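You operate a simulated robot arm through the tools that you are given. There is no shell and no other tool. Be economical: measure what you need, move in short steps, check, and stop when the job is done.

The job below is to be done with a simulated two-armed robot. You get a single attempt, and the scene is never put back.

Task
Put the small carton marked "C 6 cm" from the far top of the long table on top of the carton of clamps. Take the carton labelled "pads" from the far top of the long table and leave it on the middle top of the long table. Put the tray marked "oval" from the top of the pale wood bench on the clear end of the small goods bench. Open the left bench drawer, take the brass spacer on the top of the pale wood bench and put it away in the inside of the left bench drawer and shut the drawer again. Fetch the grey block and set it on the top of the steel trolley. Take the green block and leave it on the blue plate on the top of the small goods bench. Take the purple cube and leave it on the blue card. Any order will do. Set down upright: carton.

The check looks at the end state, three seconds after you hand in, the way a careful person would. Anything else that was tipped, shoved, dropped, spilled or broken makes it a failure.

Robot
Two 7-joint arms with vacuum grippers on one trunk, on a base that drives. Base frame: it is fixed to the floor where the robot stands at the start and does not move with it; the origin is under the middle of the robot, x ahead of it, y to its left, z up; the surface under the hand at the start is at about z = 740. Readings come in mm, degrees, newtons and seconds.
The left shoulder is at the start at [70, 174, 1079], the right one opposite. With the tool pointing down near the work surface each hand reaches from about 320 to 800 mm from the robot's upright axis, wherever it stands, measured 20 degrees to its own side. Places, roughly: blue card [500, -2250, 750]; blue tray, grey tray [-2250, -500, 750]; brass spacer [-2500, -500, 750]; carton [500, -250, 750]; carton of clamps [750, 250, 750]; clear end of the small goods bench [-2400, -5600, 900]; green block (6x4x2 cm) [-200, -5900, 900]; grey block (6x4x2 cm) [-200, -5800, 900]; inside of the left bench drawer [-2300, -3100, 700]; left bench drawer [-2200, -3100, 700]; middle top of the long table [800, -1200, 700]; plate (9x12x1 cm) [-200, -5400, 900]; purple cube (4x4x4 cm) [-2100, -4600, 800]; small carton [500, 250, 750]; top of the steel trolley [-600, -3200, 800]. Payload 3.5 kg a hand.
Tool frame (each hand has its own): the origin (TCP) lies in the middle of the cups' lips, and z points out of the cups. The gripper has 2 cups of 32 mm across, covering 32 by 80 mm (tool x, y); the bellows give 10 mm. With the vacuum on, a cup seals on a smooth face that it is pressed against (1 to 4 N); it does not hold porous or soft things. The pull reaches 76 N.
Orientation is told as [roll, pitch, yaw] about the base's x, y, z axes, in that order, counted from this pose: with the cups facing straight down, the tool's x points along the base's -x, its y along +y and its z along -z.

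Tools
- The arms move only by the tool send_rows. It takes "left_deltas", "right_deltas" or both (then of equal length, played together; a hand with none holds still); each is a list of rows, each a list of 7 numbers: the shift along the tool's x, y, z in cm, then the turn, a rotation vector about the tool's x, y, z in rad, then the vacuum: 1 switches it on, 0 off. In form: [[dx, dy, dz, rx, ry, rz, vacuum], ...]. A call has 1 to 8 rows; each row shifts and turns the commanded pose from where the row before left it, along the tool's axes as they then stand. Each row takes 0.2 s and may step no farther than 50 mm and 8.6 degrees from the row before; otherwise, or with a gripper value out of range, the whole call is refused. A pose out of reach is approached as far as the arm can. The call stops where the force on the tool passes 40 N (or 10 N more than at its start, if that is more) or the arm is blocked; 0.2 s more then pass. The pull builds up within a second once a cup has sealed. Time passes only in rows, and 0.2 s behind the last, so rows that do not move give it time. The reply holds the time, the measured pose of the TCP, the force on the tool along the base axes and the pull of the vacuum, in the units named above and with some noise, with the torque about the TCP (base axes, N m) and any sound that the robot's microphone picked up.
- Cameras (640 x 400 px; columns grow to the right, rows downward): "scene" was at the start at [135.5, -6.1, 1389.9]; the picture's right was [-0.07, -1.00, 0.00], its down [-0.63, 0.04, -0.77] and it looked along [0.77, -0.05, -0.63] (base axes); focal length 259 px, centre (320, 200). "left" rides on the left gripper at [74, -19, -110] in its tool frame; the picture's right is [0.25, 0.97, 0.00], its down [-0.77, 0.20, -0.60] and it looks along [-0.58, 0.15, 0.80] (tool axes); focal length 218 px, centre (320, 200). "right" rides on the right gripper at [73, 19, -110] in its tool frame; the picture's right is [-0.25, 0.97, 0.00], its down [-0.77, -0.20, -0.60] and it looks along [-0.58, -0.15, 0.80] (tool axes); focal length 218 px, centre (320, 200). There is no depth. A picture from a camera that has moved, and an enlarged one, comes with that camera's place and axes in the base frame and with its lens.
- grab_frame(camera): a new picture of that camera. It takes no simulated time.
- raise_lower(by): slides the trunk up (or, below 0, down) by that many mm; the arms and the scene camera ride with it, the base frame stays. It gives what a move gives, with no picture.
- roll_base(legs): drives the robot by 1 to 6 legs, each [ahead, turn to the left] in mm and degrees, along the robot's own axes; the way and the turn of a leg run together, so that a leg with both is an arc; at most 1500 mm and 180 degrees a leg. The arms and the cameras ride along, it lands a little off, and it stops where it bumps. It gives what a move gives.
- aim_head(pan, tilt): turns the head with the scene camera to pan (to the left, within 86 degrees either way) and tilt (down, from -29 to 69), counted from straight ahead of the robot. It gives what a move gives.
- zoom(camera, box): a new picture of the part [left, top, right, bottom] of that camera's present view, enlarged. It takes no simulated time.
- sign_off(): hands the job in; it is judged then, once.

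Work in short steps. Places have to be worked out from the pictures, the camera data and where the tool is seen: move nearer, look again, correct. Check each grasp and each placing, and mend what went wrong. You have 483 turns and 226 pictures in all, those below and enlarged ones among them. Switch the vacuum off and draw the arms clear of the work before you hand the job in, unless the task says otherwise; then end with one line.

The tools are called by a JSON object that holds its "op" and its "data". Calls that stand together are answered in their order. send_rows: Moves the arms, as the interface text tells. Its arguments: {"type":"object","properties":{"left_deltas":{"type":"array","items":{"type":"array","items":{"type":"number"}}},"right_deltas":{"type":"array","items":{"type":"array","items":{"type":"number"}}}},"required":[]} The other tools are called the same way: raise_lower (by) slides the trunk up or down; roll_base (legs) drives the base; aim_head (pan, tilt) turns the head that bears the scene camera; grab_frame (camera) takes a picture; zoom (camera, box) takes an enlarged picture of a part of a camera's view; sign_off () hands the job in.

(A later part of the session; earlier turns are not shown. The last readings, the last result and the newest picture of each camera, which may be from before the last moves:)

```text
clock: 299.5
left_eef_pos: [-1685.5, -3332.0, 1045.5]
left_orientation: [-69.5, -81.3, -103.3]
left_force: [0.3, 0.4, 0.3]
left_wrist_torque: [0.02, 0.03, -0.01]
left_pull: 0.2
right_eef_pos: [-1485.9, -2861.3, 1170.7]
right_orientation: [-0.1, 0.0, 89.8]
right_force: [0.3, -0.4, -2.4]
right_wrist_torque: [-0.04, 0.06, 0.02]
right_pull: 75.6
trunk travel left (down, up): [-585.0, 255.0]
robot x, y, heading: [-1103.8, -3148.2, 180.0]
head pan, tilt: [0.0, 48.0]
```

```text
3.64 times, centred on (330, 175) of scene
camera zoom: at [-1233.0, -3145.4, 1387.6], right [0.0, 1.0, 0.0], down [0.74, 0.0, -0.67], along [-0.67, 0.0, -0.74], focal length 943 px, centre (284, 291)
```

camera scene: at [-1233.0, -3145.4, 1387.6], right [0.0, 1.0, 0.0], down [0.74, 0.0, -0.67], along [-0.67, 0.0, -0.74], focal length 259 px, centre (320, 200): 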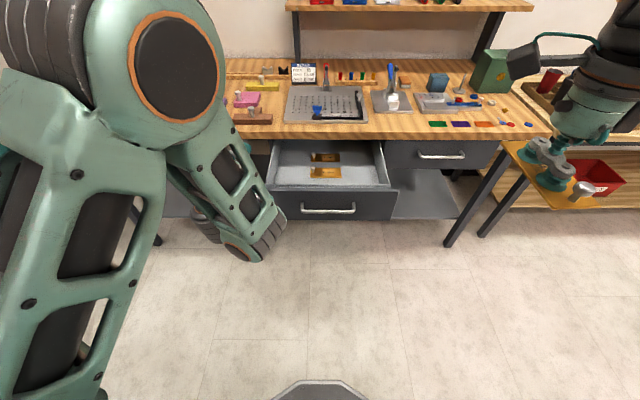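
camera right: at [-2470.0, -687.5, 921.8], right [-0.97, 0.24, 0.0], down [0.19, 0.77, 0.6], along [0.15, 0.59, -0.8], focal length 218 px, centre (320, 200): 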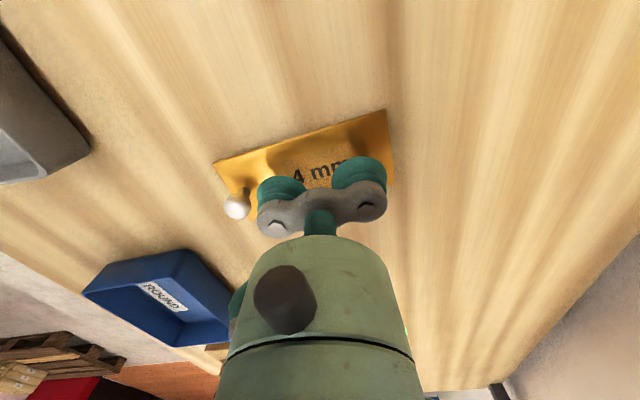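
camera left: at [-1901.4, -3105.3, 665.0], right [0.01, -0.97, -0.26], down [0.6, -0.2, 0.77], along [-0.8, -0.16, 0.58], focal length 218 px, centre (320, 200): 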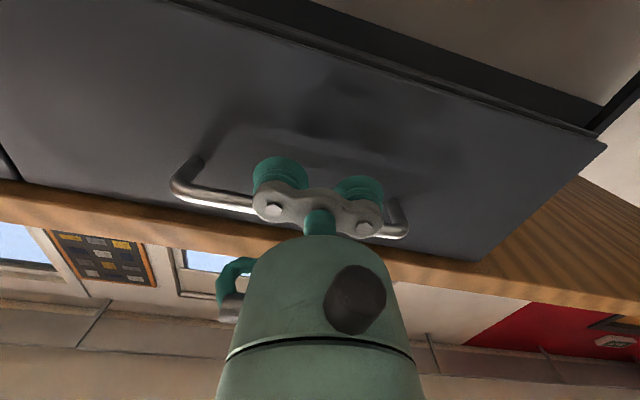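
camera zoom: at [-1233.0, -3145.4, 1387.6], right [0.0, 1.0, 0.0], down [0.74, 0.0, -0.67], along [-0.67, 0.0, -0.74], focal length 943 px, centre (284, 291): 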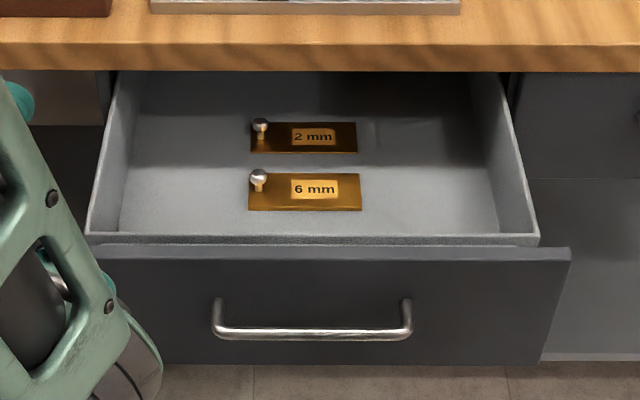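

Two spacers (2 mm and 6 mm) already lie in the drawer. The free floor in front of them runs from about x -1800 to -1960, so I will lay the 4 mm one near (-1892, -3010). I drive forward 200 mm so the right hand can reach.

{"op": "roll_base", "data": {"legs": [[200, 0]]}}

{"op": "send_rows", "data": {"right_deltas": [[3, 4, 0, 0, 0, 0, 1], [3, 4, 0, 0, 0, 0, 1], [3, 4, 0, 0, 0, 0, 1], [3, 4, 0, 0, 0, 0, 1], [2.8, 4, 0, 0, 0, 0, 1], [0, 2, 2, 0, 0, 0, 1], [0, 0, 4, 0, 0, 0, 1], [0, 0, 4, 0, 0, 0, 1]]}}

{"op": "grab_frame", "data": {"camera": "right"}}

{"op": "grab_frame", "data": {"camera": "scene"}}

```text
clock: 301.1
left_eef_pos: [-1886.6, -3334.3, 1045.8]
left_orientation: [-69.4, -81.4, -103.1]
left_force: [-0.9, 0.2, 0.1]
left_wrist_torque: [-0.02, 0.01, 0.0]
left_pull: 0.0
right_eef_pos: [-1688.7, -2861.7, 1169.5]
right_orientation: [-0.1, 0.1, 90.0]
right_force: [-1.1, -0.7, -2.0]
right_wrist_torque: [-0.02, 0.08, -0.03]
right_pull: 75.3
trunk travel left (down, up): [-585.0, 255.0]
robot x, y, heading: [-1308.9, -3142.1, -180.2]
head pan, tilt: [0.0, 48.0]
```

```text
clock: 302.9
left_eef_pos: [-1887.1, -3335.7, 1044.7]
left_orientation: [-69.0, -81.4, -103.5]
left_force: [0.4, 1.0, 0.5]
left_wrist_torque: [0.02, -0.02, 0.05]
left_pull: 0.2
right_eef_pos: [-1909.8, -3010.6, 1068.6]
right_orientation: [-0.1, 0.0, 90.1]
right_force: [-1.0, -0.5, -2.2]
right_wrist_torque: [-0.02, 0.06, 0.0]
right_pull: 75.8
trunk travel left (down, up): [-585.0, 255.0]
robot x, y, heading: [-1307.5, -3144.1, -179.6]
head pan, tilt: [0.0, 48.0]
```

```text
150 pictures are left
camera right: at [-1930.1, -3084.2, 1179.0], right [-0.97, 0.25, 0.0], down [0.2, 0.77, 0.6], along [0.15, 0.58, -0.8], focal length 218 px, centre (320, 200)
```

right: 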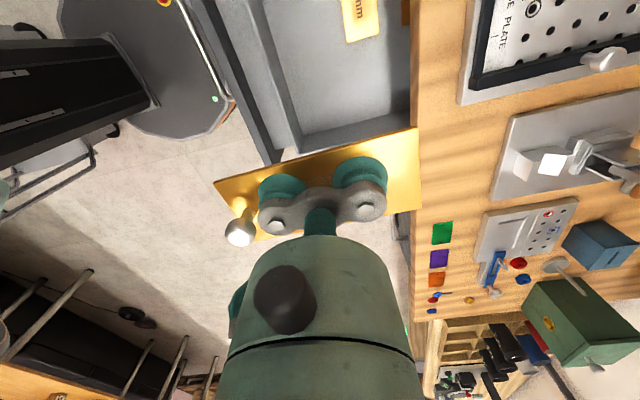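

```text
149 pictures are left
camera scene: at [-1436.2, -3145.3, 1387.5], right [0.0, 1.0, 0.0], down [0.74, 0.0, -0.67], along [-0.67, 0.0, -0.74], focal length 259 px, centre (320, 200)
```

scene: 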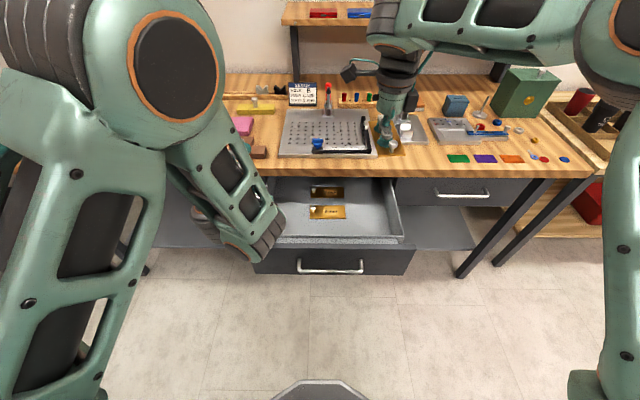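

The drawer's inner front is near x ≈ -1817 and its right wall near y ≈ -2925, so the plate fits with about 20 mm to spare. I descend into the drawer.

{"op": "send_rows", "data": {"right_deltas": [[0, 0, 5, 0, 0, 0, 1], [0, 0, 5, 0, 0, 0, 1], [0, 0, 5, 0, 0, 0, 1], [0, 0, 5, 0, 0, 0, 1], [0, 0, 5, 0, 0, 0, 1], [0, 0, 0, 0, 0, 0, 1]]}}

{"op": "grab_frame", "data": {"camera": "right"}}

{"op": "zoom", "data": {"camera": "scene", "box": [240, 140, 440, 290]}}

```text
clock: 304.3
left_eef_pos: [-1885.1, -3334.1, 1046.6]
left_orientation: [-69.9, -81.3, -102.8]
left_force: [-0.2, 0.2, -0.1]
left_wrist_torque: [0.04, -0.03, -0.02]
left_pull: 0.0
right_eef_pos: [-1906.4, -3016.2, 820.6]
right_orientation: [0.0, 0.0, 90.0]
right_force: [-0.7, 0.7, -1.8]
right_wrist_torque: [-0.03, 0.08, 0.0]
right_pull: 75.6
trunk travel left (down, up): [-585.0, 255.0]
robot x, y, heading: [-1304.9, -3147.5, -179.8]
head pan, tilt: [0.0, 48.0]
```

```text
148 pictures are left
camera right: at [-1926.4, -3088.9, 932.3], right [-0.97, 0.25, 0.0], down [0.2, 0.77, 0.6], along [0.15, 0.58, -0.8], focal length 218 px, centre (320, 200)
```

right: 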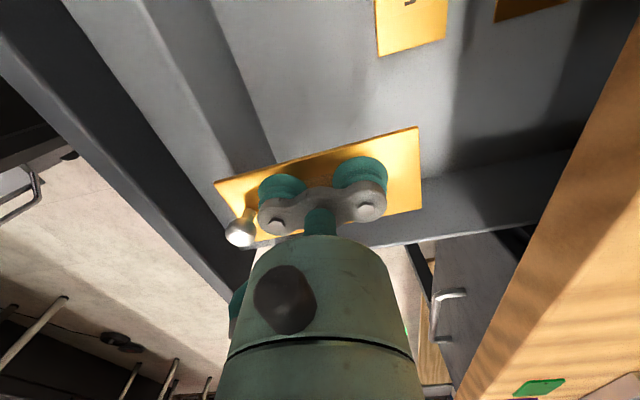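

```text
2.67 times, centred on (340, 215) of scene
camera zoom: at [-1434.0, -3146.1, 1387.7], right [0.0, 1.0, 0.0], down [0.74, 0.0, -0.67], along [-0.67, 0.0, -0.74], focal length 692 px, centre (267, 160)
```

zoom: 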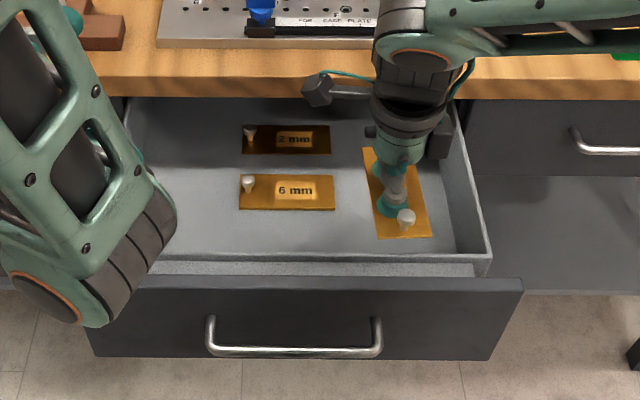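

The plate's near end would just meet the inner front wall at x ≈ -1843. I shift 30 mm toward the back and 10 mm to the right, then go on down.

{"op": "send_rows", "data": {"right_deltas": [[-1, 3, 0, 0, 0, 0, 1], [0, 0, 4, 0, 0, 0, 1], [0, 0, 3, 0, 0, 0, 1], [0, 0, 0, 0, 0, 0, 1]]}}

{"op": "grab_frame", "data": {"camera": "right"}}

```text
clock: 305.3
left_eef_pos: [-1885.5, -3334.1, 1046.2]
left_orientation: [-69.8, -81.3, -102.8]
left_force: [1.3, 0.8, 0.5]
left_wrist_torque: [0.0, 0.0, 0.01]
left_pull: 0.0
right_eef_pos: [-1939.1, -3004.2, 749.3]
right_orientation: [0.0, 0.0, 90.1]
right_force: [0.4, 0.4, -2.7]
right_wrist_torque: [0.01, 0.07, -0.03]
right_pull: 75.5
trunk travel left (down, up): [-585.0, 255.0]
robot x, y, heading: [-1306.1, -3144.1, -180.0]
head pan, tilt: [0.0, 48.0]
```

```text
146 pictures are left
camera right: at [-1958.1, -3077.2, 860.5], right [-0.97, 0.25, 0.0], down [0.2, 0.77, 0.6], along [0.15, 0.58, -0.8], focal length 218 px, centre (320, 200)
```

right: 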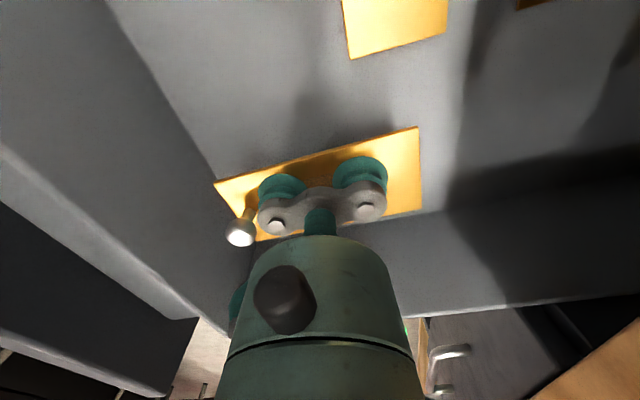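

Clearance is about 28 mm at the front and good elsewhere. I lower to the floor in small steps.

{"op": "send_rows", "data": {"right_deltas": [[0, 0, 2, 0, 0, 0, 1], [0, 0, 1, 0, 0, 0, 1], [0, 0, 0.5, 0, 0, 0, 1], [0, 0, 0.4, 0, 0, 0, 1], [0, 0, 0.4, 0, 0, 0, 1], [0, 0, 0, 0, 0, 0, 1]]}}

```text
clock: 306.7
left_eef_pos: [-1885.6, -3334.1, 1045.5]
left_orientation: [-69.7, -81.3, -103.0]
left_force: [0.4, 0.1, 0.1]
left_wrist_torque: [0.01, 0.02, -0.02]
left_pull: 0.0
right_eef_pos: [-1937.0, -3003.3, 706.6]
right_orientation: [-0.1, 0.0, 90.1]
right_force: [0.3, 0.5, -1.6]
right_wrist_torque: [-0.01, 0.04, 0.0]
right_pull: 76.1
trunk travel left (down, up): [-585.0, 255.0]
robot x, y, heading: [-1302.8, -3145.9, -179.8]
head pan, tilt: [0.0, 48.0]
```

No contact yet at z 706. I continue in 3–4 mm steps.

{"op": "send_rows", "data": {"right_deltas": [[0, 0, 0.4, 0, 0, 0, 1], [0, 0, 0.4, 0, 0, 0, 1], [0, 0, 0.4, 0, 0, 0, 1], [0, 0, 0.3, 0, 0, 0, 1], [0, 0, 0, 0, 0, 0, 1]]}}

```text
clock: 307.6
left_eef_pos: [-1884.4, -3336.5, 1046.5]
left_orientation: [-70.4, -81.2, -102.2]
left_force: [-0.1, -0.4, -0.7]
left_wrist_torque: [0.0, 0.03, 0.01]
left_pull: 0.1
right_eef_pos: [-1940.7, -3002.7, 699.9]
right_orientation: [0.6, 0.1, 90.1]
right_force: [0.5, 0.5, 26.9]
right_wrist_torque: [0.44, -0.53, 0.34]
right_pull: 75.2
trunk travel left (down, up): [-585.0, 255.0]
robot x, y, heading: [-1302.6, -3146.8, -179.8]
head pan, tilt: [0.0, 48.0]
stopped in row 4 (right hand): the force on the tool passed its limit at 43 N (the readings are from after the stop); the commanded pose is now the measured one
```

The plate is on the drawer floor at z ≈ 698. I ease off, release and rise straight up.

{"op": "send_rows", "data": {"right_deltas": [[0, 0, -0.4, 0, 0, 0, 1], [0, 0, 0, 0, 0, 0, 0], [0, 0, 0, 0, 0, 0, 0], [0, 0, 0, 0, 0, 0, 0], [0, 0, -0.5, 0, 0, 0, 0], [0, 0, -3, 0, 0, 0, 0], [0, 0, -5, 0, 0, 0, 0], [0, 0, -5, 0, 0, 0, 0]]}}

{"op": "send_rows", "data": {"right_deltas": [[0, 0, -5, 0, 0, 0, 0], [0, 0, -5, 0, 0, 0, 0], [0, 0, -5, 0, 0, 0, 0], [0, 0, -5, 0, 0, 0, 0], [0, -4, -2, 0, 0, 0, 0], [-2, -4, 0, 0, 0, 0, 0], [-2, -4, 0, 0, 0, 0, 0], [-2, -4, 0, 0, 0, 0, 0]]}}

{"op": "grab_frame", "data": {"camera": "scene"}}

```text
clock: 309.4
left_eef_pos: [-1885.3, -3334.6, 1046.5]
left_orientation: [-70.1, -81.2, -102.4]
left_force: [0.1, 0.1, 0.6]
left_wrist_torque: [0.01, 0.01, 0.0]
left_pull: 0.0
right_eef_pos: [-1938.2, -3000.1, 837.3]
right_orientation: [0.3, 0.1, 90.0]
right_force: [-1.6, 0.3, -0.1]
right_wrist_torque: [0.04, 0.03, -0.02]
right_pull: 0.0
trunk travel left (down, up): [-585.0, 255.0]
robot x, y, heading: [-1307.8, -3145.0, -179.8]
head pan, tilt: [0.0, 48.0]
```

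```text
clock: 311.2
left_eef_pos: [-1884.9, -3333.1, 1046.8]
left_orientation: [-70.3, -81.3, -102.3]
left_force: [0.1, -0.5, -0.3]
left_wrist_torque: [-0.01, 0.04, 0.0]
left_pull: 0.0
right_eef_pos: [-1773.8, -2939.5, 1056.8]
right_orientation: [0.3, 0.2, 90.1]
right_force: [0.4, 1.1, 0.3]
right_wrist_torque: [-0.02, 0.02, 0.02]
right_pull: 0.1
trunk travel left (down, up): [-585.0, 255.0]
robot x, y, heading: [-1307.5, -3145.0, -179.9]
head pan, tilt: [0.0, 48.0]
```

```text
145 pictures are left
camera scene: at [-1432.5, -3144.3, 1387.8], right [0.0, 1.0, 0.0], down [0.74, 0.0, -0.67], along [-0.67, 0.0, -0.74], focal length 259 px, centre (320, 200)
```

scene: 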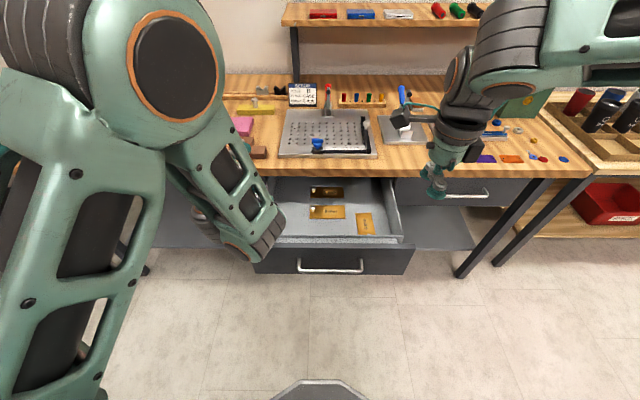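

The 4 mm spacer lies flat in the drawer. To shut it I back up, lower the trunk and bring the left hand in front of the drawer face again.

{"op": "roll_base", "data": {"legs": [[-210, 0]]}}

{"op": "raise_lower", "data": {"by": -330}}

{"op": "grab_frame", "data": {"camera": "left"}}

```text
clock: 313.1
left_eef_pos: [-1678.3, -3330.7, 1046.7]
left_orientation: [-70.0, -81.2, -103.1]
left_force: [0.5, 0.2, 0.9]
left_wrist_torque: [-0.01, -0.01, -0.01]
left_pull: 0.0
right_eef_pos: [-1564.2, -2936.8, 1055.8]
right_orientation: [0.1, 0.1, 89.6]
right_force: [0.4, 0.5, -0.4]
right_wrist_torque: [-0.01, 0.03, 0.01]
right_pull: 0.0
trunk travel left (down, up): [-585.0, 255.0]
robot x, y, heading: [-1096.2, -3146.3, 179.8]
head pan, tilt: [0.0, 48.0]
stopped in leg 1: the robot was blocked; the commanded pose is now the measured one
```

```text
clock: 316.3
left_eef_pos: [-1679.7, -3330.3, 716.4]
left_orientation: [-69.7, -81.2, -103.4]
left_force: [-0.1, 0.3, 0.2]
left_wrist_torque: [-0.02, 0.01, 0.02]
left_pull: 0.0
right_eef_pos: [-1565.3, -2936.0, 726.2]
right_orientation: [0.2, 0.1, 89.5]
right_force: [-1.6, -0.1, 1.2]
right_wrist_torque: [-0.04, -0.03, -0.04]
right_pull: 0.0
trunk travel left (down, up): [-255.0, 585.0]
robot x, y, heading: [-1094.9, -3147.7, 179.6]
head pan, tilt: [0.0, 48.0]
```

```text
144 pictures are left
camera left: at [-1569.4, -3288.2, 652.0], right [0.13, -0.91, -0.39], down [0.6, -0.24, 0.76], along [-0.79, -0.33, 0.51], focal length 218 px, centre (320, 200)
```

left: 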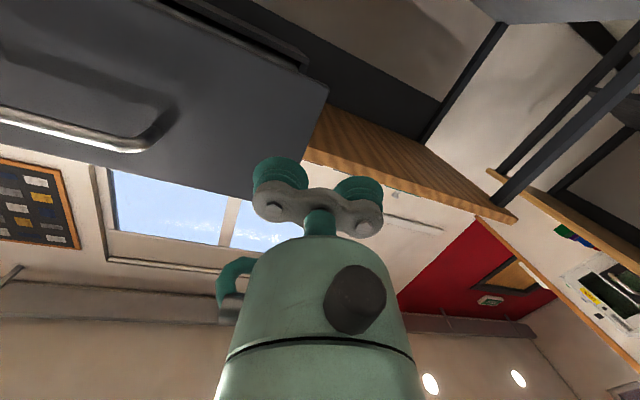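

The base touched something behind at the end of that reverse; I will check the trolley after. First I straighten the left tool and bring it in front of the face below the handle.

{"op": "send_rows", "data": {"left_deltas": [[0, 0, 0, 0.12, -0.05, 0, 0], [0.7, -4, 0, 0, 0, 0, 0], [0.7, -4, 0, 0, 0, 0, 0], [0.7, -4, 0, 0, 0, 0, 0], [0.7, -4, 0, 0, 0, 0, 0], [0.7, -4, 0, 0, 0, 0, 0]]}}

{"op": "grab_frame", "data": {"camera": "left"}}

{"op": "aim_head", "data": {"pan": 0, "tilt": 60}}

{"op": "grab_frame", "data": {"camera": "scene"}}

```text
clock: 317.3
left_eef_pos: [-1682.0, -3231.7, 640.5]
left_orientation: [-46.5, -77.6, -130.4]
left_force: [-0.4, -0.4, 0.2]
left_wrist_torque: [-0.01, -0.02, -0.03]
left_pull: 0.2
left hand out of reach, approached as far as the arm can: row 1, 4, 5
right_eef_pos: [-1565.8, -2937.2, 726.0]
right_orientation: [0.2, 0.0, 89.5]
right_force: [0.0, 0.6, 0.9]
right_wrist_torque: [0.01, 0.03, 0.0]
right_pull: 0.1
trunk travel left (down, up): [-255.0, 585.0]
robot x, y, heading: [-1096.9, -3148.0, 179.5]
head pan, tilt: [0.0, 48.0]
stopped in row 5 (left hand): the arm was blocked; the commanded pose is now the measured one
```

```text
143 pictures are left
camera left: at [-1564.4, -3197.6, 587.7], right [0.1, -0.91, -0.4], down [0.5, -0.3, 0.81], along [-0.86, -0.28, 0.43], focal length 218 px, centre (320, 200)
```

left: 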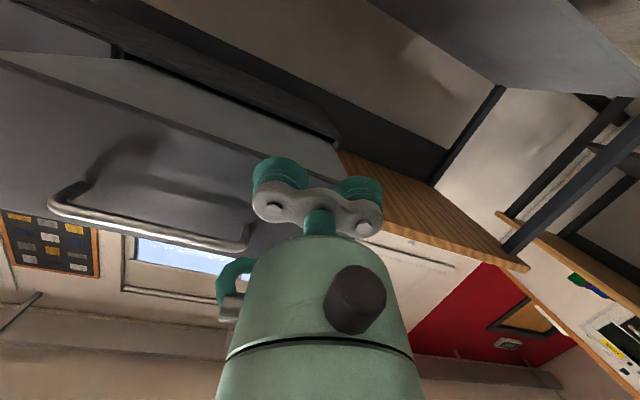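

```text
clock: 318.1
left_eef_pos: [-1682.9, -3231.6, 640.1]
left_orientation: [-46.5, -77.7, -130.3]
left_force: [0.6, -0.4, 0.3]
left_wrist_torque: [0.03, -0.04, -0.03]
left_pull: 0.0
right_eef_pos: [-1565.4, -2936.4, 726.9]
right_orientation: [0.3, 0.1, 89.5]
right_force: [0.4, -0.4, -0.1]
right_wrist_torque: [0.01, 0.02, 0.0]
right_pull: 0.1
trunk travel left (down, up): [-255.0, 585.0]
robot x, y, heading: [-1097.2, -3144.2, 179.6]
head pan, tilt: [0.0, 60.0]
```

```text
142 pictures are left
camera scene: at [-1213.4, -3145.3, 1042.3], right [0.01, 1.0, 0.0], down [0.87, -0.01, -0.5], along [-0.5, 0.0, -0.87], focal length 259 px, centre (320, 200)
```

scene: 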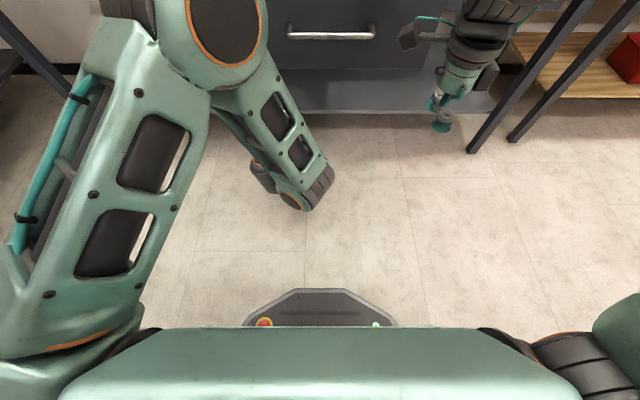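

The left arm is near its folded limit but free to move outward and up. I raise it to the face's height left of the handle (y ≈ -3235), where the face is flat.

{"op": "send_rows", "data": {"left_deltas": [[-3.5, -0.5, 2, 0, 0, 0, 0], [-3.5, -0.5, 2, 0, -0.06, 0, 0], [-1, 0, 1, 0, -0.06, 0, 0]]}}

{"op": "grab_frame", "data": {"camera": "left"}}

```text
clock: 318.9
left_eef_pos: [-1741.6, -3234.3, 712.4]
left_orientation: [-80.1, -81.2, -96.8]
left_force: [-0.4, -0.4, 0.1]
left_wrist_torque: [-0.02, 0.01, 0.03]
left_pull: 0.1
right_eef_pos: [-1564.5, -2937.4, 726.4]
right_orientation: [0.2, 0.1, 89.5]
right_force: [0.7, 0.0, 0.5]
right_wrist_torque: [0.0, -0.02, -0.05]
right_pull: 0.0
trunk travel left (down, up): [-255.0, 585.0]
robot x, y, heading: [-1097.0, -3146.3, 179.5]
head pan, tilt: [0.0, 60.0]
```

```text
141 pictures are left
camera left: at [-1631.5, -3199.8, 645.8], right [0.06, -0.92, -0.4], down [0.6, -0.28, 0.75], along [-0.8, -0.28, 0.53], focal length 218 px, centre (320, 200)
```

left: 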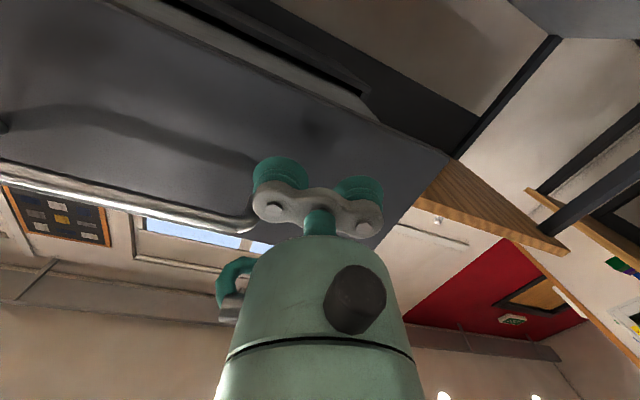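

The cups face a flat part of the drawer front below and left of the handle. I push with the base in two moves, then finish with the arm.

{"op": "roll_base", "data": {"legs": [[150, 0]]}}

{"op": "grab_frame", "data": {"camera": "left"}}

```text
clock: 320.2
left_eef_pos: [-1889.1, -3236.8, 711.5]
left_orientation: [-79.4, -81.1, -97.3]
left_force: [-0.6, -0.4, 0.4]
left_wrist_torque: [0.0, 0.0, 0.02]
left_pull: 0.0
right_eef_pos: [-1713.8, -2936.6, 726.2]
right_orientation: [0.2, 0.0, 89.6]
right_force: [-0.6, 1.1, -0.1]
right_wrist_torque: [-0.02, -0.04, 0.0]
right_pull: 0.0
trunk travel left (down, up): [-255.0, 585.0]
robot x, y, heading: [-1245.8, -3148.1, 179.8]
head pan, tilt: [0.0, 60.0]
```

```text
140 pictures are left
camera left: at [-1779.3, -3200.0, 644.9], right [0.06, -0.92, -0.4], down [0.6, -0.28, 0.75], along [-0.8, -0.28, 0.53], focal length 218 px, centre (320, 200)
```

left: 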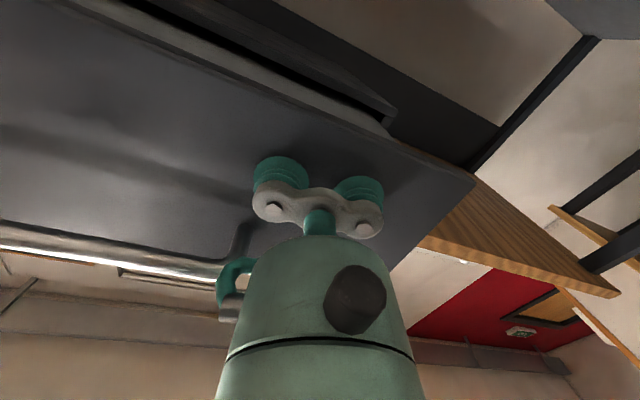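

It moves along freely. I drive another 100 mm and then push with the arm until it stops.

{"op": "roll_base", "data": {"legs": [[100, 0]]}}

{"op": "send_rows", "data": {"left_deltas": [[0, 0, 2, 0, 0, 0, 0], [0, 0, 2, 0, 0, 0, 0], [0, 0, 1, 0, 0, 0, 0], [0, 0, 1, 0, 0, 0, 0], [0, 0, 1, 0, 0, 0, 0], [0, 0, 0.5, 0, 0, 0, 0], [0, 0, 0.5, 0, 0, 0, 0]]}}

{"op": "grab_frame", "data": {"camera": "left"}}

```text
clock: 321.4
left_eef_pos: [-1988.9, -3234.6, 712.0]
left_orientation: [-79.4, -81.0, -97.5]
left_force: [0.1, 0.5, 0.5]
left_wrist_torque: [0.04, -0.01, 0.01]
left_pull: 0.0
right_eef_pos: [-1813.2, -2934.5, 725.3]
right_orientation: [0.3, 0.1, 89.5]
right_force: [-1.1, -0.3, 0.0]
right_wrist_torque: [-0.01, -0.01, 0.02]
right_pull: 0.0
trunk travel left (down, up): [-255.0, 585.0]
robot x, y, heading: [-1342.2, -3144.8, 179.6]
head pan, tilt: [0.0, 60.0]
```

```text
clock: 323.0
left_eef_pos: [-2063.6, -3237.3, 709.3]
left_orientation: [-79.4, -81.0, -97.5]
left_force: [26.8, 0.8, -2.0]
left_wrist_torque: [-0.06, 0.09, -0.05]
left_pull: 0.2
right_eef_pos: [-1810.0, -2935.2, 727.0]
right_orientation: [0.4, 0.1, 89.5]
right_force: [0.0, 0.1, 0.9]
right_wrist_torque: [-0.01, -0.03, 0.01]
right_pull: 0.0
trunk travel left (down, up): [-255.0, 585.0]
robot x, y, heading: [-1344.0, -3145.3, 179.4]
head pan, tilt: [0.0, 60.0]
```

```text
139 pictures are left
camera left: at [-1954.9, -3202.9, 643.5], right [0.06, -0.92, -0.4], down [0.6, -0.28, 0.75], along [-0.8, -0.28, 0.53], focal length 218 px, centre (320, 200)
```

left: 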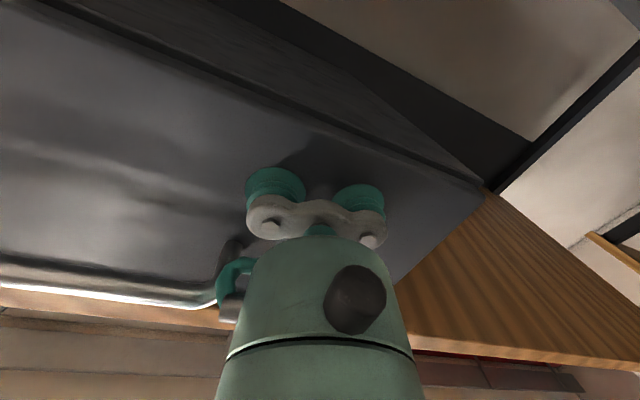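

The drawer pushes back with 27 N, so it is shut. I back off and check.

{"op": "send_rows", "data": {"left_deltas": [[0, 0, -2, 0, 0, 0, 0], [0, 0, -3, 0, 0, 0, 0]]}}

{"op": "roll_base", "data": {"legs": [[-150, 0]]}}

{"op": "raise_lower", "data": {"by": 330}}

{"op": "aim_head", "data": {"pan": 0, "tilt": 45}}

{"op": "grab_frame", "data": {"camera": "scene"}}

```text
clock: 323.6
left_eef_pos: [-2016.8, -3234.3, 712.7]
left_orientation: [-80.0, -81.2, -96.7]
left_force: [-0.4, 0.5, 1.1]
left_wrist_torque: [-0.03, 0.03, 0.01]
left_pull: 0.1
right_eef_pos: [-1813.6, -2935.0, 726.8]
right_orientation: [0.2, 0.0, 89.6]
right_force: [0.1, 0.0, -0.3]
right_wrist_torque: [0.0, 0.02, -0.01]
right_pull: 0.1
trunk travel left (down, up): [-255.0, 585.0]
robot x, y, heading: [-1346.9, -3139.5, 179.6]
head pan, tilt: [0.0, 60.0]
```

```text
clock: 325.0
left_eef_pos: [-1864.0, -3236.1, 713.1]
left_orientation: [-80.0, -81.1, -96.7]
left_force: [0.8, 0.3, 0.3]
left_wrist_torque: [0.02, -0.01, 0.01]
left_pull: 0.1
right_eef_pos: [-1660.5, -2937.1, 726.7]
right_orientation: [0.3, 0.1, 89.7]
right_force: [-0.9, 0.0, 0.8]
right_wrist_torque: [-0.01, 0.02, 0.02]
right_pull: 0.2
trunk travel left (down, up): [-255.0, 585.0]
robot x, y, heading: [-1192.0, -3141.5, 179.5]
head pan, tilt: [0.0, 60.0]
```

```text
clock: 328.2
left_eef_pos: [-1864.4, -3237.4, 1043.0]
left_orientation: [-79.7, -81.1, -97.1]
left_force: [0.0, 0.1, -0.6]
left_wrist_torque: [-0.02, 0.01, 0.02]
left_pull: 0.1
right_eef_pos: [-1660.9, -2937.3, 1055.7]
right_orientation: [0.3, 0.0, 89.6]
right_force: [-0.2, 0.3, -0.3]
right_wrist_torque: [-0.02, 0.0, -0.02]
right_pull: 0.1
trunk travel left (down, up): [-585.0, 255.0]
robot x, y, heading: [-1189.5, -3146.3, 179.5]
head pan, tilt: [0.0, 60.0]
```

```text
clock: 329.0
left_eef_pos: [-1865.3, -3236.6, 1042.2]
left_orientation: [-79.7, -81.2, -97.0]
left_force: [0.1, -0.1, 0.0]
left_wrist_torque: [-0.01, -0.02, -0.01]
left_pull: 0.1
right_eef_pos: [-1660.7, -2936.8, 1056.2]
right_orientation: [0.3, 0.1, 89.6]
right_force: [1.0, 0.6, -0.4]
right_wrist_torque: [0.0, 0.02, 0.0]
right_pull: 0.0
trunk travel left (down, up): [-585.0, 255.0]
robot x, y, heading: [-1191.5, -3145.7, 179.6]
head pan, tilt: [0.0, 45.0]
```

```text
138 pictures are left
camera scene: at [-1323.0, -3144.7, 1391.7], right [0.01, 1.0, 0.0], down [0.71, 0.0, -0.71], along [-0.71, 0.0, -0.71], focal length 259 px, centre (320, 200)
```

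scene: 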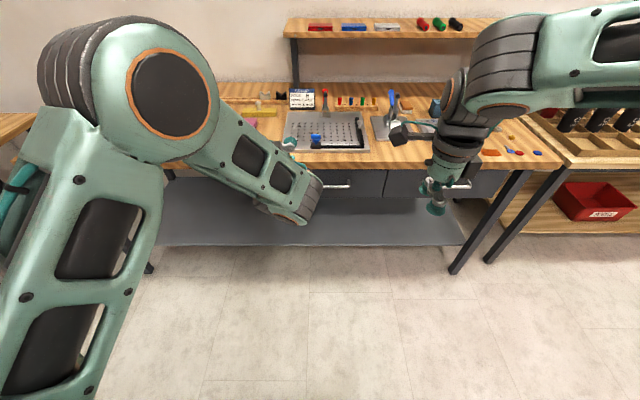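

The drawer is flush with its neighbour. I turn the left tool back to pointing down.

{"op": "send_rows", "data": {"left_deltas": [[0, 0, -2, 0, 0.14, 0, 0], [0, 0, -2, 0, 0.14, 0, 0], [0, 0, -2, 0, 0.14, 0, 0], [0, 0, -1, 0, 0.14, 0, 0], [0, 0, 0, 0, 0.14, 0, 0], [0, 0, 0, 0, 0.14, 0, 0], [0, 0, 0, 0, 0.14, 0, 0], [0, 0, 0, 0, 0.14, 0, 0]]}}

{"op": "zoom", "data": {"camera": "scene", "box": [200, 140, 520, 280]}}

```text
clock: 330.8
left_eef_pos: [-1796.9, -3236.1, 1056.5]
left_orientation: [-9.5, -23.8, -172.7]
left_force: [-0.1, -0.7, 0.3]
left_wrist_torque: [0.02, -0.01, 0.01]
left_pull: 0.1
right_eef_pos: [-1660.6, -2937.8, 1056.5]
right_orientation: [0.2, 0.1, 89.7]
right_force: [0.7, 0.2, -0.6]
right_wrist_torque: [-0.01, 0.01, 0.0]
right_pull: 0.0
trunk travel left (down, up): [-585.0, 255.0]
robot x, y, heading: [-1187.0, -3146.5, 179.8]
head pan, tilt: [0.0, 45.0]
```

```text
2.00 times, centred on (360, 210) of scene
camera zoom: at [-1324.0, -3144.8, 1391.6], right [0.01, 1.0, 0.0], down [0.71, 0.0, -0.71], along [-0.71, 0.0, -0.71], focal length 519 px, centre (240, 180)
```

zoom: 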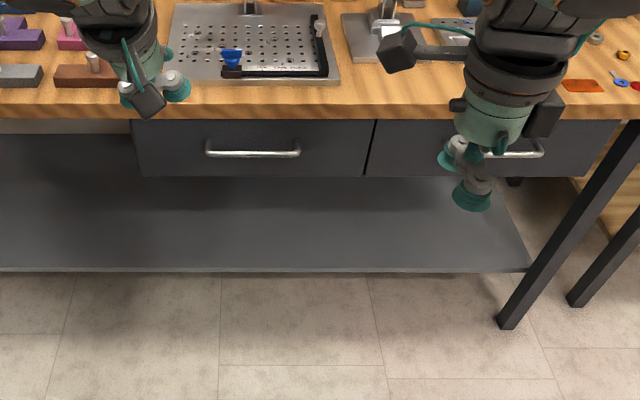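

The drawer is shut flush. I straighten the left tool a bit more and drive toward the purple cube's table.

{"op": "send_rows", "data": {"left_deltas": [[0, 0, 0, 0, 0.14, 0, 0], [0, 0, 0, 0, 0.14, 0, 0], [0, 0, 0, 0, 0.13, 0, 0], [0, 0, -2, 0.08, 0, 0, 0]]}}

{"op": "roll_base", "data": {"legs": [[0, 60]]}}

{"op": "aim_head", "data": {"pan": 86, "tilt": 25}}

{"op": "grab_frame", "data": {"camera": "scene"}}

```text
clock: 331.8
left_eef_pos: [-1795.6, -3238.4, 1077.6]
left_orientation: [-13.5, -0.7, -176.5]
left_force: [0.2, 0.2, -0.2]
left_wrist_torque: [0.01, 0.01, -0.02]
left_pull: 0.0
right_eef_pos: [-1659.0, -2938.6, 1057.0]
right_orientation: [0.3, 0.0, 89.6]
right_force: [0.4, -0.4, 0.7]
right_wrist_torque: [0.01, 0.01, 0.02]
right_pull: 0.0
trunk travel left (down, up): [-585.0, 255.0]
robot x, y, heading: [-1190.9, -3149.6, 179.7]
head pan, tilt: [0.0, 45.0]
```

```text
clock: 334.8
left_eef_pos: [-1429.0, -3707.4, 1076.9]
left_orientation: [-13.2, -0.7, -118.0]
left_force: [0.2, 0.0, 0.4]
left_wrist_torque: [-0.04, 0.0, 0.0]
left_pull: 0.1
right_eef_pos: [-1614.4, -3435.6, 1056.7]
right_orientation: [0.2, 0.1, 148.1]
right_force: [-0.1, -0.8, 0.5]
right_wrist_torque: [0.0, 0.02, 0.01]
right_pull: 0.1
trunk travel left (down, up): [-585.0, 255.0]
robot x, y, heading: [-1190.3, -3144.2, -121.5]
head pan, tilt: [0.0, 45.0]
```

```text
clock: 336.4
left_eef_pos: [-1427.7, -3707.7, 1076.0]
left_orientation: [-13.2, -0.7, -117.9]
left_force: [0.5, -0.1, 0.2]
left_wrist_torque: [-0.01, -0.01, 0.03]
left_pull: 0.1
right_eef_pos: [-1613.8, -3436.5, 1055.7]
right_orientation: [0.1, 0.2, 148.0]
right_force: [-0.4, 0.0, 0.9]
right_wrist_torque: [-0.02, 0.02, 0.01]
right_pull: 0.1
trunk travel left (down, up): [-585.0, 255.0]
robot x, y, heading: [-1187.9, -3143.5, -121.6]
head pan, tilt: [85.9, 25.0]
```

```text
136 pictures are left
camera scene: at [-1143.6, -3242.3, 1422.3], right [-0.59, -0.81, 0.0], down [-0.34, 0.25, -0.91], along [0.73, -0.53, -0.42], focal length 259 px, centre (320, 200)
```

scene: 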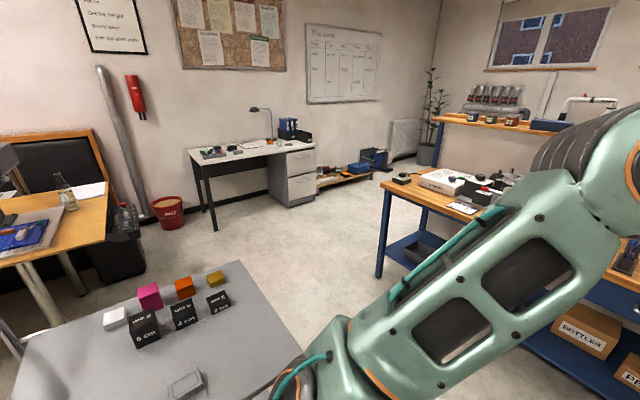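

The trolley is where it was, with the grey block and cubes in place. I go on to the cube table.

{"op": "roll_base", "data": {"legs": [[1000, 0], [0, 31]]}}

{"op": "aim_head", "data": {"pan": -25, "tilt": 45}}

{"op": "grab_frame", "data": {"camera": "scene"}}

```text
clock: 343.1
left_eef_pos: [-1665.8, -4603.6, 1076.7]
left_orientation: [-13.4, -0.7, -88.8]
left_force: [1.0, -1.1, -1.0]
left_wrist_torque: [0.0, 0.01, 0.01]
left_pull: 0.0
right_eef_pos: [-1960.2, -4455.9, 1056.0]
right_orientation: [0.2, 0.2, 177.1]
right_force: [0.2, 0.0, 0.5]
right_wrist_torque: [-0.02, 0.01, 0.04]
right_pull: 0.1
trunk travel left (down, up): [-585.0, 255.0]
robot x, y, heading: [-1731.9, -3991.6, -92.7]
head pan, tilt: [85.9, 25.0]
```

```text
clock: 345.0
left_eef_pos: [-1665.9, -4604.5, 1077.7]
left_orientation: [-13.4, -0.7, -89.0]
left_force: [-0.1, -0.2, -0.4]
left_wrist_torque: [-0.01, -0.01, 0.01]
left_pull: 0.1
right_eef_pos: [-1959.2, -4455.5, 1054.4]
right_orientation: [0.2, 0.1, 177.1]
right_force: [-0.5, -0.6, -0.6]
right_wrist_torque: [0.02, 0.01, 0.02]
right_pull: 0.1
trunk travel left (down, up): [-585.0, 255.0]
robot x, y, heading: [-1730.0, -3998.5, -92.7]
head pan, tilt: [-25.0, 45.0]
```

```text
135 pictures are left
camera scene: at [-1771.8, -4119.2, 1391.8], right [-0.88, 0.47, 0.0], down [0.33, 0.63, -0.71], along [-0.33, -0.63, -0.71], focal length 259 px, centre (320, 200)
```

scene: 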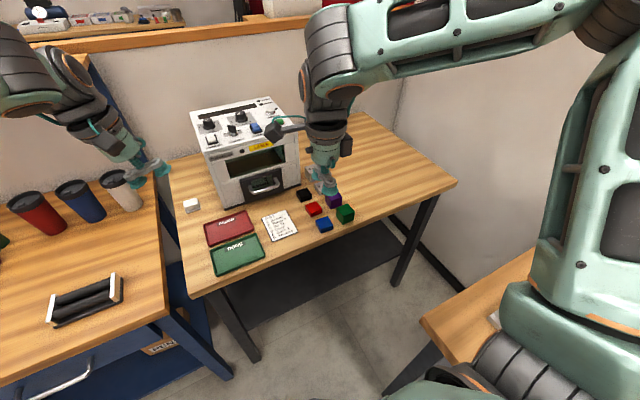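

The left hand hangs over the neighbouring bench, so I draw it back. I also zoom in on the cubes.

{"op": "send_rows", "data": {"left_deltas": [[2, 0, -3, 0, 0, 0, 0], [4.5, 0, 0, 0, 0, 0, 0], [4.5, 0, 0, 0, 0, 0, 0], [4.5, 0, 0, 0, 0, 0, 0], [4.5, 0, 0, 0, 0, 0, 0]]}}

{"op": "zoom", "data": {"camera": "scene", "box": [260, 160, 380, 240]}}

{"op": "grab_frame", "data": {"camera": "right"}}

```text
clock: 346.2
left_eef_pos: [-1662.6, -4399.3, 1102.3]
left_orientation: [-13.3, -0.8, -89.1]
left_force: [0.4, -0.1, 0.5]
left_wrist_torque: [0.0, -0.05, 0.01]
left_pull: 0.0
right_eef_pos: [-1960.0, -4453.8, 1057.1]
right_orientation: [0.3, 0.0, 177.1]
right_force: [1.1, 0.4, 0.5]
right_wrist_torque: [-0.01, 0.0, 0.0]
right_pull: 0.0
trunk travel left (down, up): [-585.0, 255.0]
robot x, y, heading: [-1732.6, -3996.6, -93.0]
head pan, tilt: [-25.0, 45.0]
```

```text
5.00 times, centred on (320, 200) of scene
camera zoom: at [-1771.2, -4116.9, 1392.0], right [-0.88, 0.47, 0.0], down [0.33, 0.62, -0.71], along [-0.33, -0.63, -0.71], focal length 1297 px, centre (320, 200)
```

zoom: 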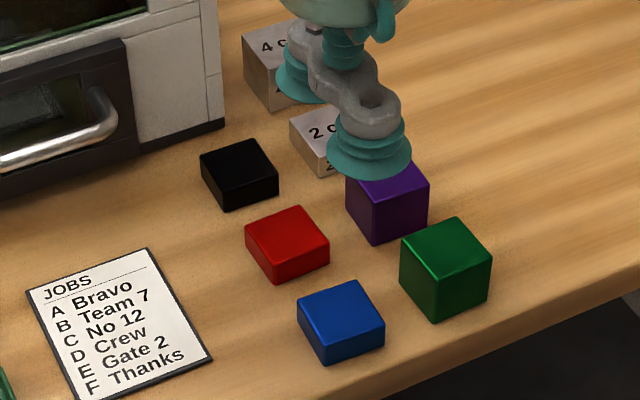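

```text
133 pictures are left
camera right: at [-1886.8, -4476.9, 1168.1], right [-0.3, -0.95, 0.01], down [-0.76, 0.24, 0.6], along [-0.58, 0.18, -0.8], focal length 218 px, centre (320, 200)
```

right: 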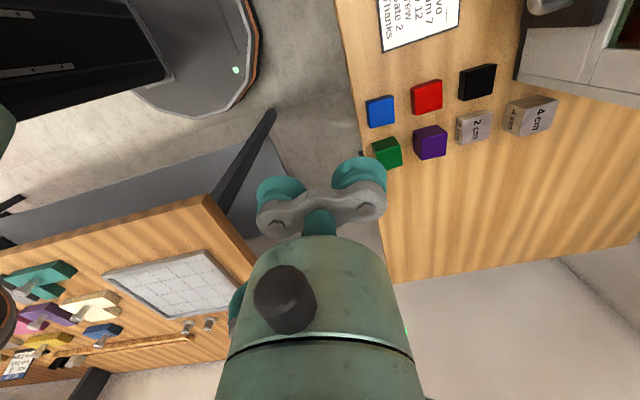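

The purple cube's top is near (-2085, -4625, z≈800), with neighbours on three sides and free space toward -x. I turn the right tool back to its natural yaw so the spare cup hangs over the free side.

{"op": "send_rows", "data": {"right_deltas": [[0, 0, 0, 0, 0, -0.145, 0], [0, 0, 0, 0, 0, -0.145, 0], [0, 0, 0, 0, 0, -0.145, 0], [0, 0, 0, 0, 0, -0.145, 0], [0, 0, 0, 0, 0, -0.145, 0], [0, 0, 0, 0, 0, -0.145, 0], [0, 0, 0, 0, 0, -0.145, 0], [0, 0, 0, 0, 0, -0.145, 0]]}}

{"op": "send_rows", "data": {"right_deltas": [[0, 0, 0, 0, 0, -0.145, 0], [0, 0, 0, 0, 0, -0.145, 0], [0, 0, 0, 0, 0, -0.12, 0], [-4, -3.4, 1, 0, 0, 0, 0], [-4, -3.4, 1, 0, 0, 0, 0], [-4, -3.4, 1, 0, 0, 0, 0], [-4, -3.4, 1, 0, 0, 0, 0]]}}

{"op": "grab_frame", "data": {"camera": "right"}}

```text
clock: 348.0
left_eef_pos: [-1663.0, -4402.1, 1101.6]
left_orientation: [-13.3, -0.6, -88.9]
left_force: [0.3, 0.1, -0.2]
left_wrist_torque: [0.03, -0.01, -0.01]
left_pull: 0.0
right_eef_pos: [-1958.2, -4455.2, 1055.3]
right_orientation: [0.1, -0.1, -116.4]
right_force: [0.0, 0.3, 0.0]
right_wrist_torque: [-0.01, 0.06, 0.03]
right_pull: 0.1
trunk travel left (down, up): [-585.0, 255.0]
robot x, y, heading: [-1731.7, -3997.2, -92.7]
head pan, tilt: [-25.0, 45.0]
```

```text
refused: row 4 steps farther than a row can; nothing moved
```

```text
132 pictures are left
camera right: at [-1909.2, -4398.0, 1165.8], right [0.76, -0.65, 0.0], down [-0.52, -0.6, 0.61], along [-0.4, -0.46, -0.8], focal length 218 px, centre (320, 200)
```

right: 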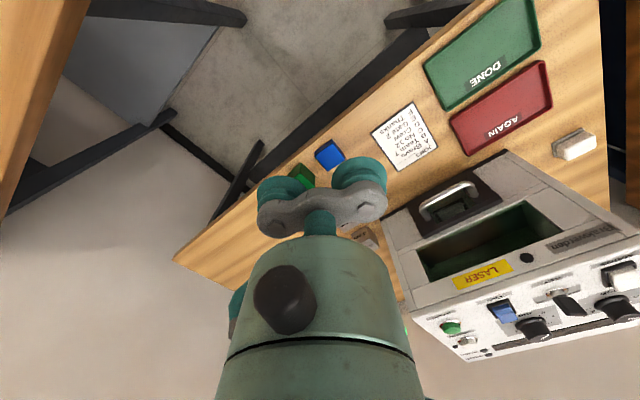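

I finish the turn and move above the cube.

{"op": "send_rows", "data": {"right_deltas": [[0, 0, 0, 0, 0, -0.145, 0], [0, 0, 0, 0, 0, -0.145, 0], [0, 0, 0, 0, 0, -0.12, 0], [-3.54, -2.82, 1.5, 0, 0, 0, 0], [-3.54, -2.82, 1.5, 0, 0, 0, 0], [-3.54, -2.82, 1.5, 0, 0, 0, 0], [-3.54, -2.82, 1.5, 0, 0, 0, 0], [-3.54, -2.82, 1.5, 0, 0, 0, 0]]}}

{"op": "grab_frame", "data": {"camera": "right"}}

```text
clock: 349.8
left_eef_pos: [-1663.5, -4402.4, 1102.2]
left_orientation: [-13.3, -0.7, -89.0]
left_force: [-0.4, -0.3, 1.3]
left_wrist_torque: [0.03, 0.02, 0.0]
left_pull: 0.0
right_eef_pos: [-2109.2, -4631.9, 979.4]
right_orientation: [0.2, -0.1, -92.9]
right_force: [-0.5, 0.6, -0.4]
right_wrist_torque: [-0.02, -0.01, 0.02]
right_pull: 0.1
trunk travel left (down, up): [-585.0, 255.0]
robot x, y, heading: [-1737.1, -3996.9, -92.7]
head pan, tilt: [-25.0, 45.0]
```

```text
131 pictures are left
camera right: at [-2086.1, -4559.6, 1090.7], right [0.95, -0.3, 0.0], down [-0.24, -0.76, 0.61], along [-0.18, -0.58, -0.8], focal length 218 px, centre (320, 200)
```

right: 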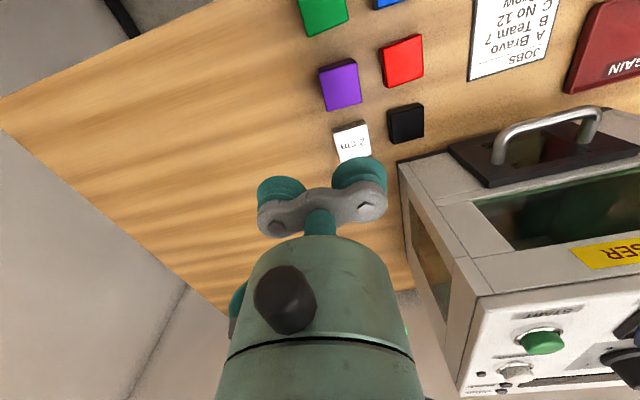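

The cube's centre triangulates to (-2076, -4615), top z ≈ 798. I shift and lower to just above it.

{"op": "send_rows", "data": {"right_deltas": [[1.85, 0.8, 4, 0, 0, 0, 0], [0, 0, 4, 0, 0, 0, 0], [0, 0, 4, 0, 0, 0, 0], [0, 0, 0, 0, 0, 0, 0]]}}

{"op": "grab_frame", "data": {"camera": "right"}}

{"op": "zoom", "data": {"camera": "scene", "box": [260, 150, 380, 240]}}

```text
clock: 350.8
left_eef_pos: [-1662.4, -4400.6, 1102.2]
left_orientation: [-13.3, -0.6, -88.9]
left_force: [0.5, 0.8, 0.0]
left_wrist_torque: [-0.01, -0.02, -0.01]
left_pull: 0.0
right_eef_pos: [-2098.8, -4612.3, 863.3]
right_orientation: [0.2, -0.3, -92.8]
right_force: [-0.5, -0.3, 0.2]
right_wrist_torque: [0.01, -0.03, -0.01]
right_pull: 0.0
trunk travel left (down, up): [-585.0, 255.0]
robot x, y, heading: [-1732.9, -3993.4, -92.7]
head pan, tilt: [-25.0, 45.0]
```

```text
130 pictures are left
camera right: at [-2075.5, -4539.3, 973.8], right [0.95, -0.3, 0.0], down [-0.24, -0.76, 0.61], along [-0.18, -0.58, -0.79], focal length 218 px, centre (320, 200)
```

right: 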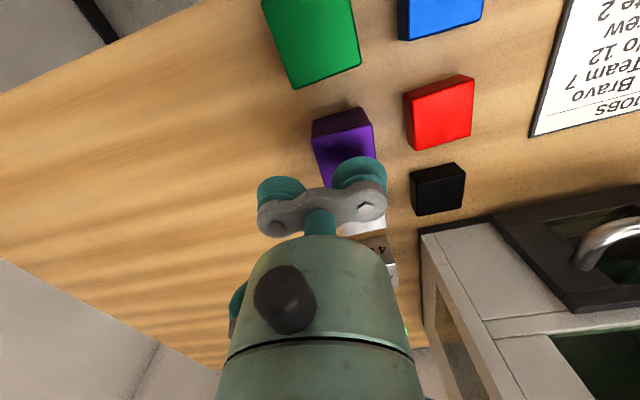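

```text
4.44 times, centred on (320, 195) of scene
camera zoom: at [-1771.7, -4118.6, 1391.8], right [-0.88, 0.47, 0.0], down [0.33, 0.63, -0.71], along [-0.33, -0.63, -0.71], focal length 1153 px, centre (320, 222)
```

zoom: 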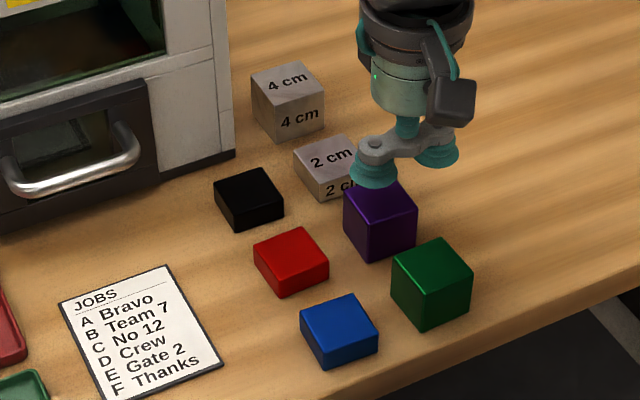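

The cube looks taller in reach than thought: its top is near z ≈ 837, centre (-2075, -4611), which is right under the cup. I descend gently with the vacuum on.

{"op": "send_rows", "data": {"right_deltas": [[0, 0, 1.5, 0, 0, 0, 1], [0, 0, 0.5, 0, 0, 0, 1], [0, 0, 0.4, 0, 0, 0, 1], [0, 0, 0.3, 0, 0, 0, 1], [0, 0, 0, 0, 0, 0, 1]]}}

```text
clock: 352.0
left_eef_pos: [-1661.4, -4400.3, 1103.9]
left_orientation: [-13.4, -0.8, -88.9]
left_force: [0.1, 0.5, 0.1]
left_wrist_torque: [0.0, -0.02, 0.0]
left_pull: 0.1
right_eef_pos: [-2099.1, -4609.1, 838.5]
right_orientation: [0.1, -0.6, -92.8]
right_force: [-6.8, -8.8, 26.9]
right_wrist_torque: [0.18, -1.32, -0.05]
right_pull: 37.4
trunk travel left (down, up): [-585.0, 255.0]
robot x, y, heading: [-1730.5, -3998.9, -92.9]
head pan, tilt: [-25.0, 45.0]
```

Sealed with a pull of 37 N. I lift straight up.

{"op": "send_rows", "data": {"right_deltas": [[0, 0, -1, 0, 0, 0, 1], [0, 0, -3, 0, 0, 0, 1], [0, 0, -5, 0, 0, 0, 1], [0, 0, -5, 0, 0, 0, 1], [0, 0, -5, 0, 0, 0, 1], [3, 2, -3, 0, 0, 0, 1], [3, 3, -2, 0, 0, 0, 1], [0, 0, 0, 0, 0, 0, 1]]}}

{"op": "grab_frame", "data": {"camera": "scene"}}

```text
clock: 353.8
left_eef_pos: [-1664.3, -4403.7, 1100.7]
left_orientation: [-13.3, -0.6, -88.9]
left_force: [-1.1, 0.1, -0.6]
left_wrist_torque: [0.01, 0.0, 0.01]
left_pull: 0.0
right_eef_pos: [-2047.1, -4555.0, 1072.3]
right_orientation: [0.1, -0.1, -92.9]
right_force: [-0.1, 0.1, -3.2]
right_wrist_torque: [-0.05, -0.86, 0.01]
right_pull: 37.6
trunk travel left (down, up): [-585.0, 255.0]
robot x, y, heading: [-1729.9, -3994.1, -92.9]
head pan, tilt: [-25.0, 45.0]
```

```text
128 pictures are left
camera scene: at [-1773.0, -4120.8, 1391.5], right [-0.88, 0.47, 0.0], down [0.33, 0.63, -0.71], along [-0.33, -0.62, -0.71], focal length 259 px, centre (320, 200)
```

scene: 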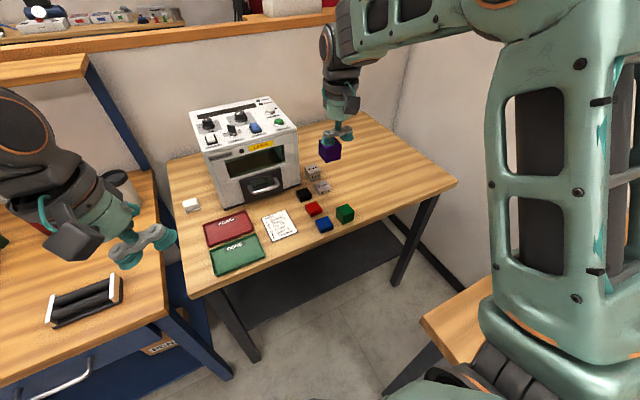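

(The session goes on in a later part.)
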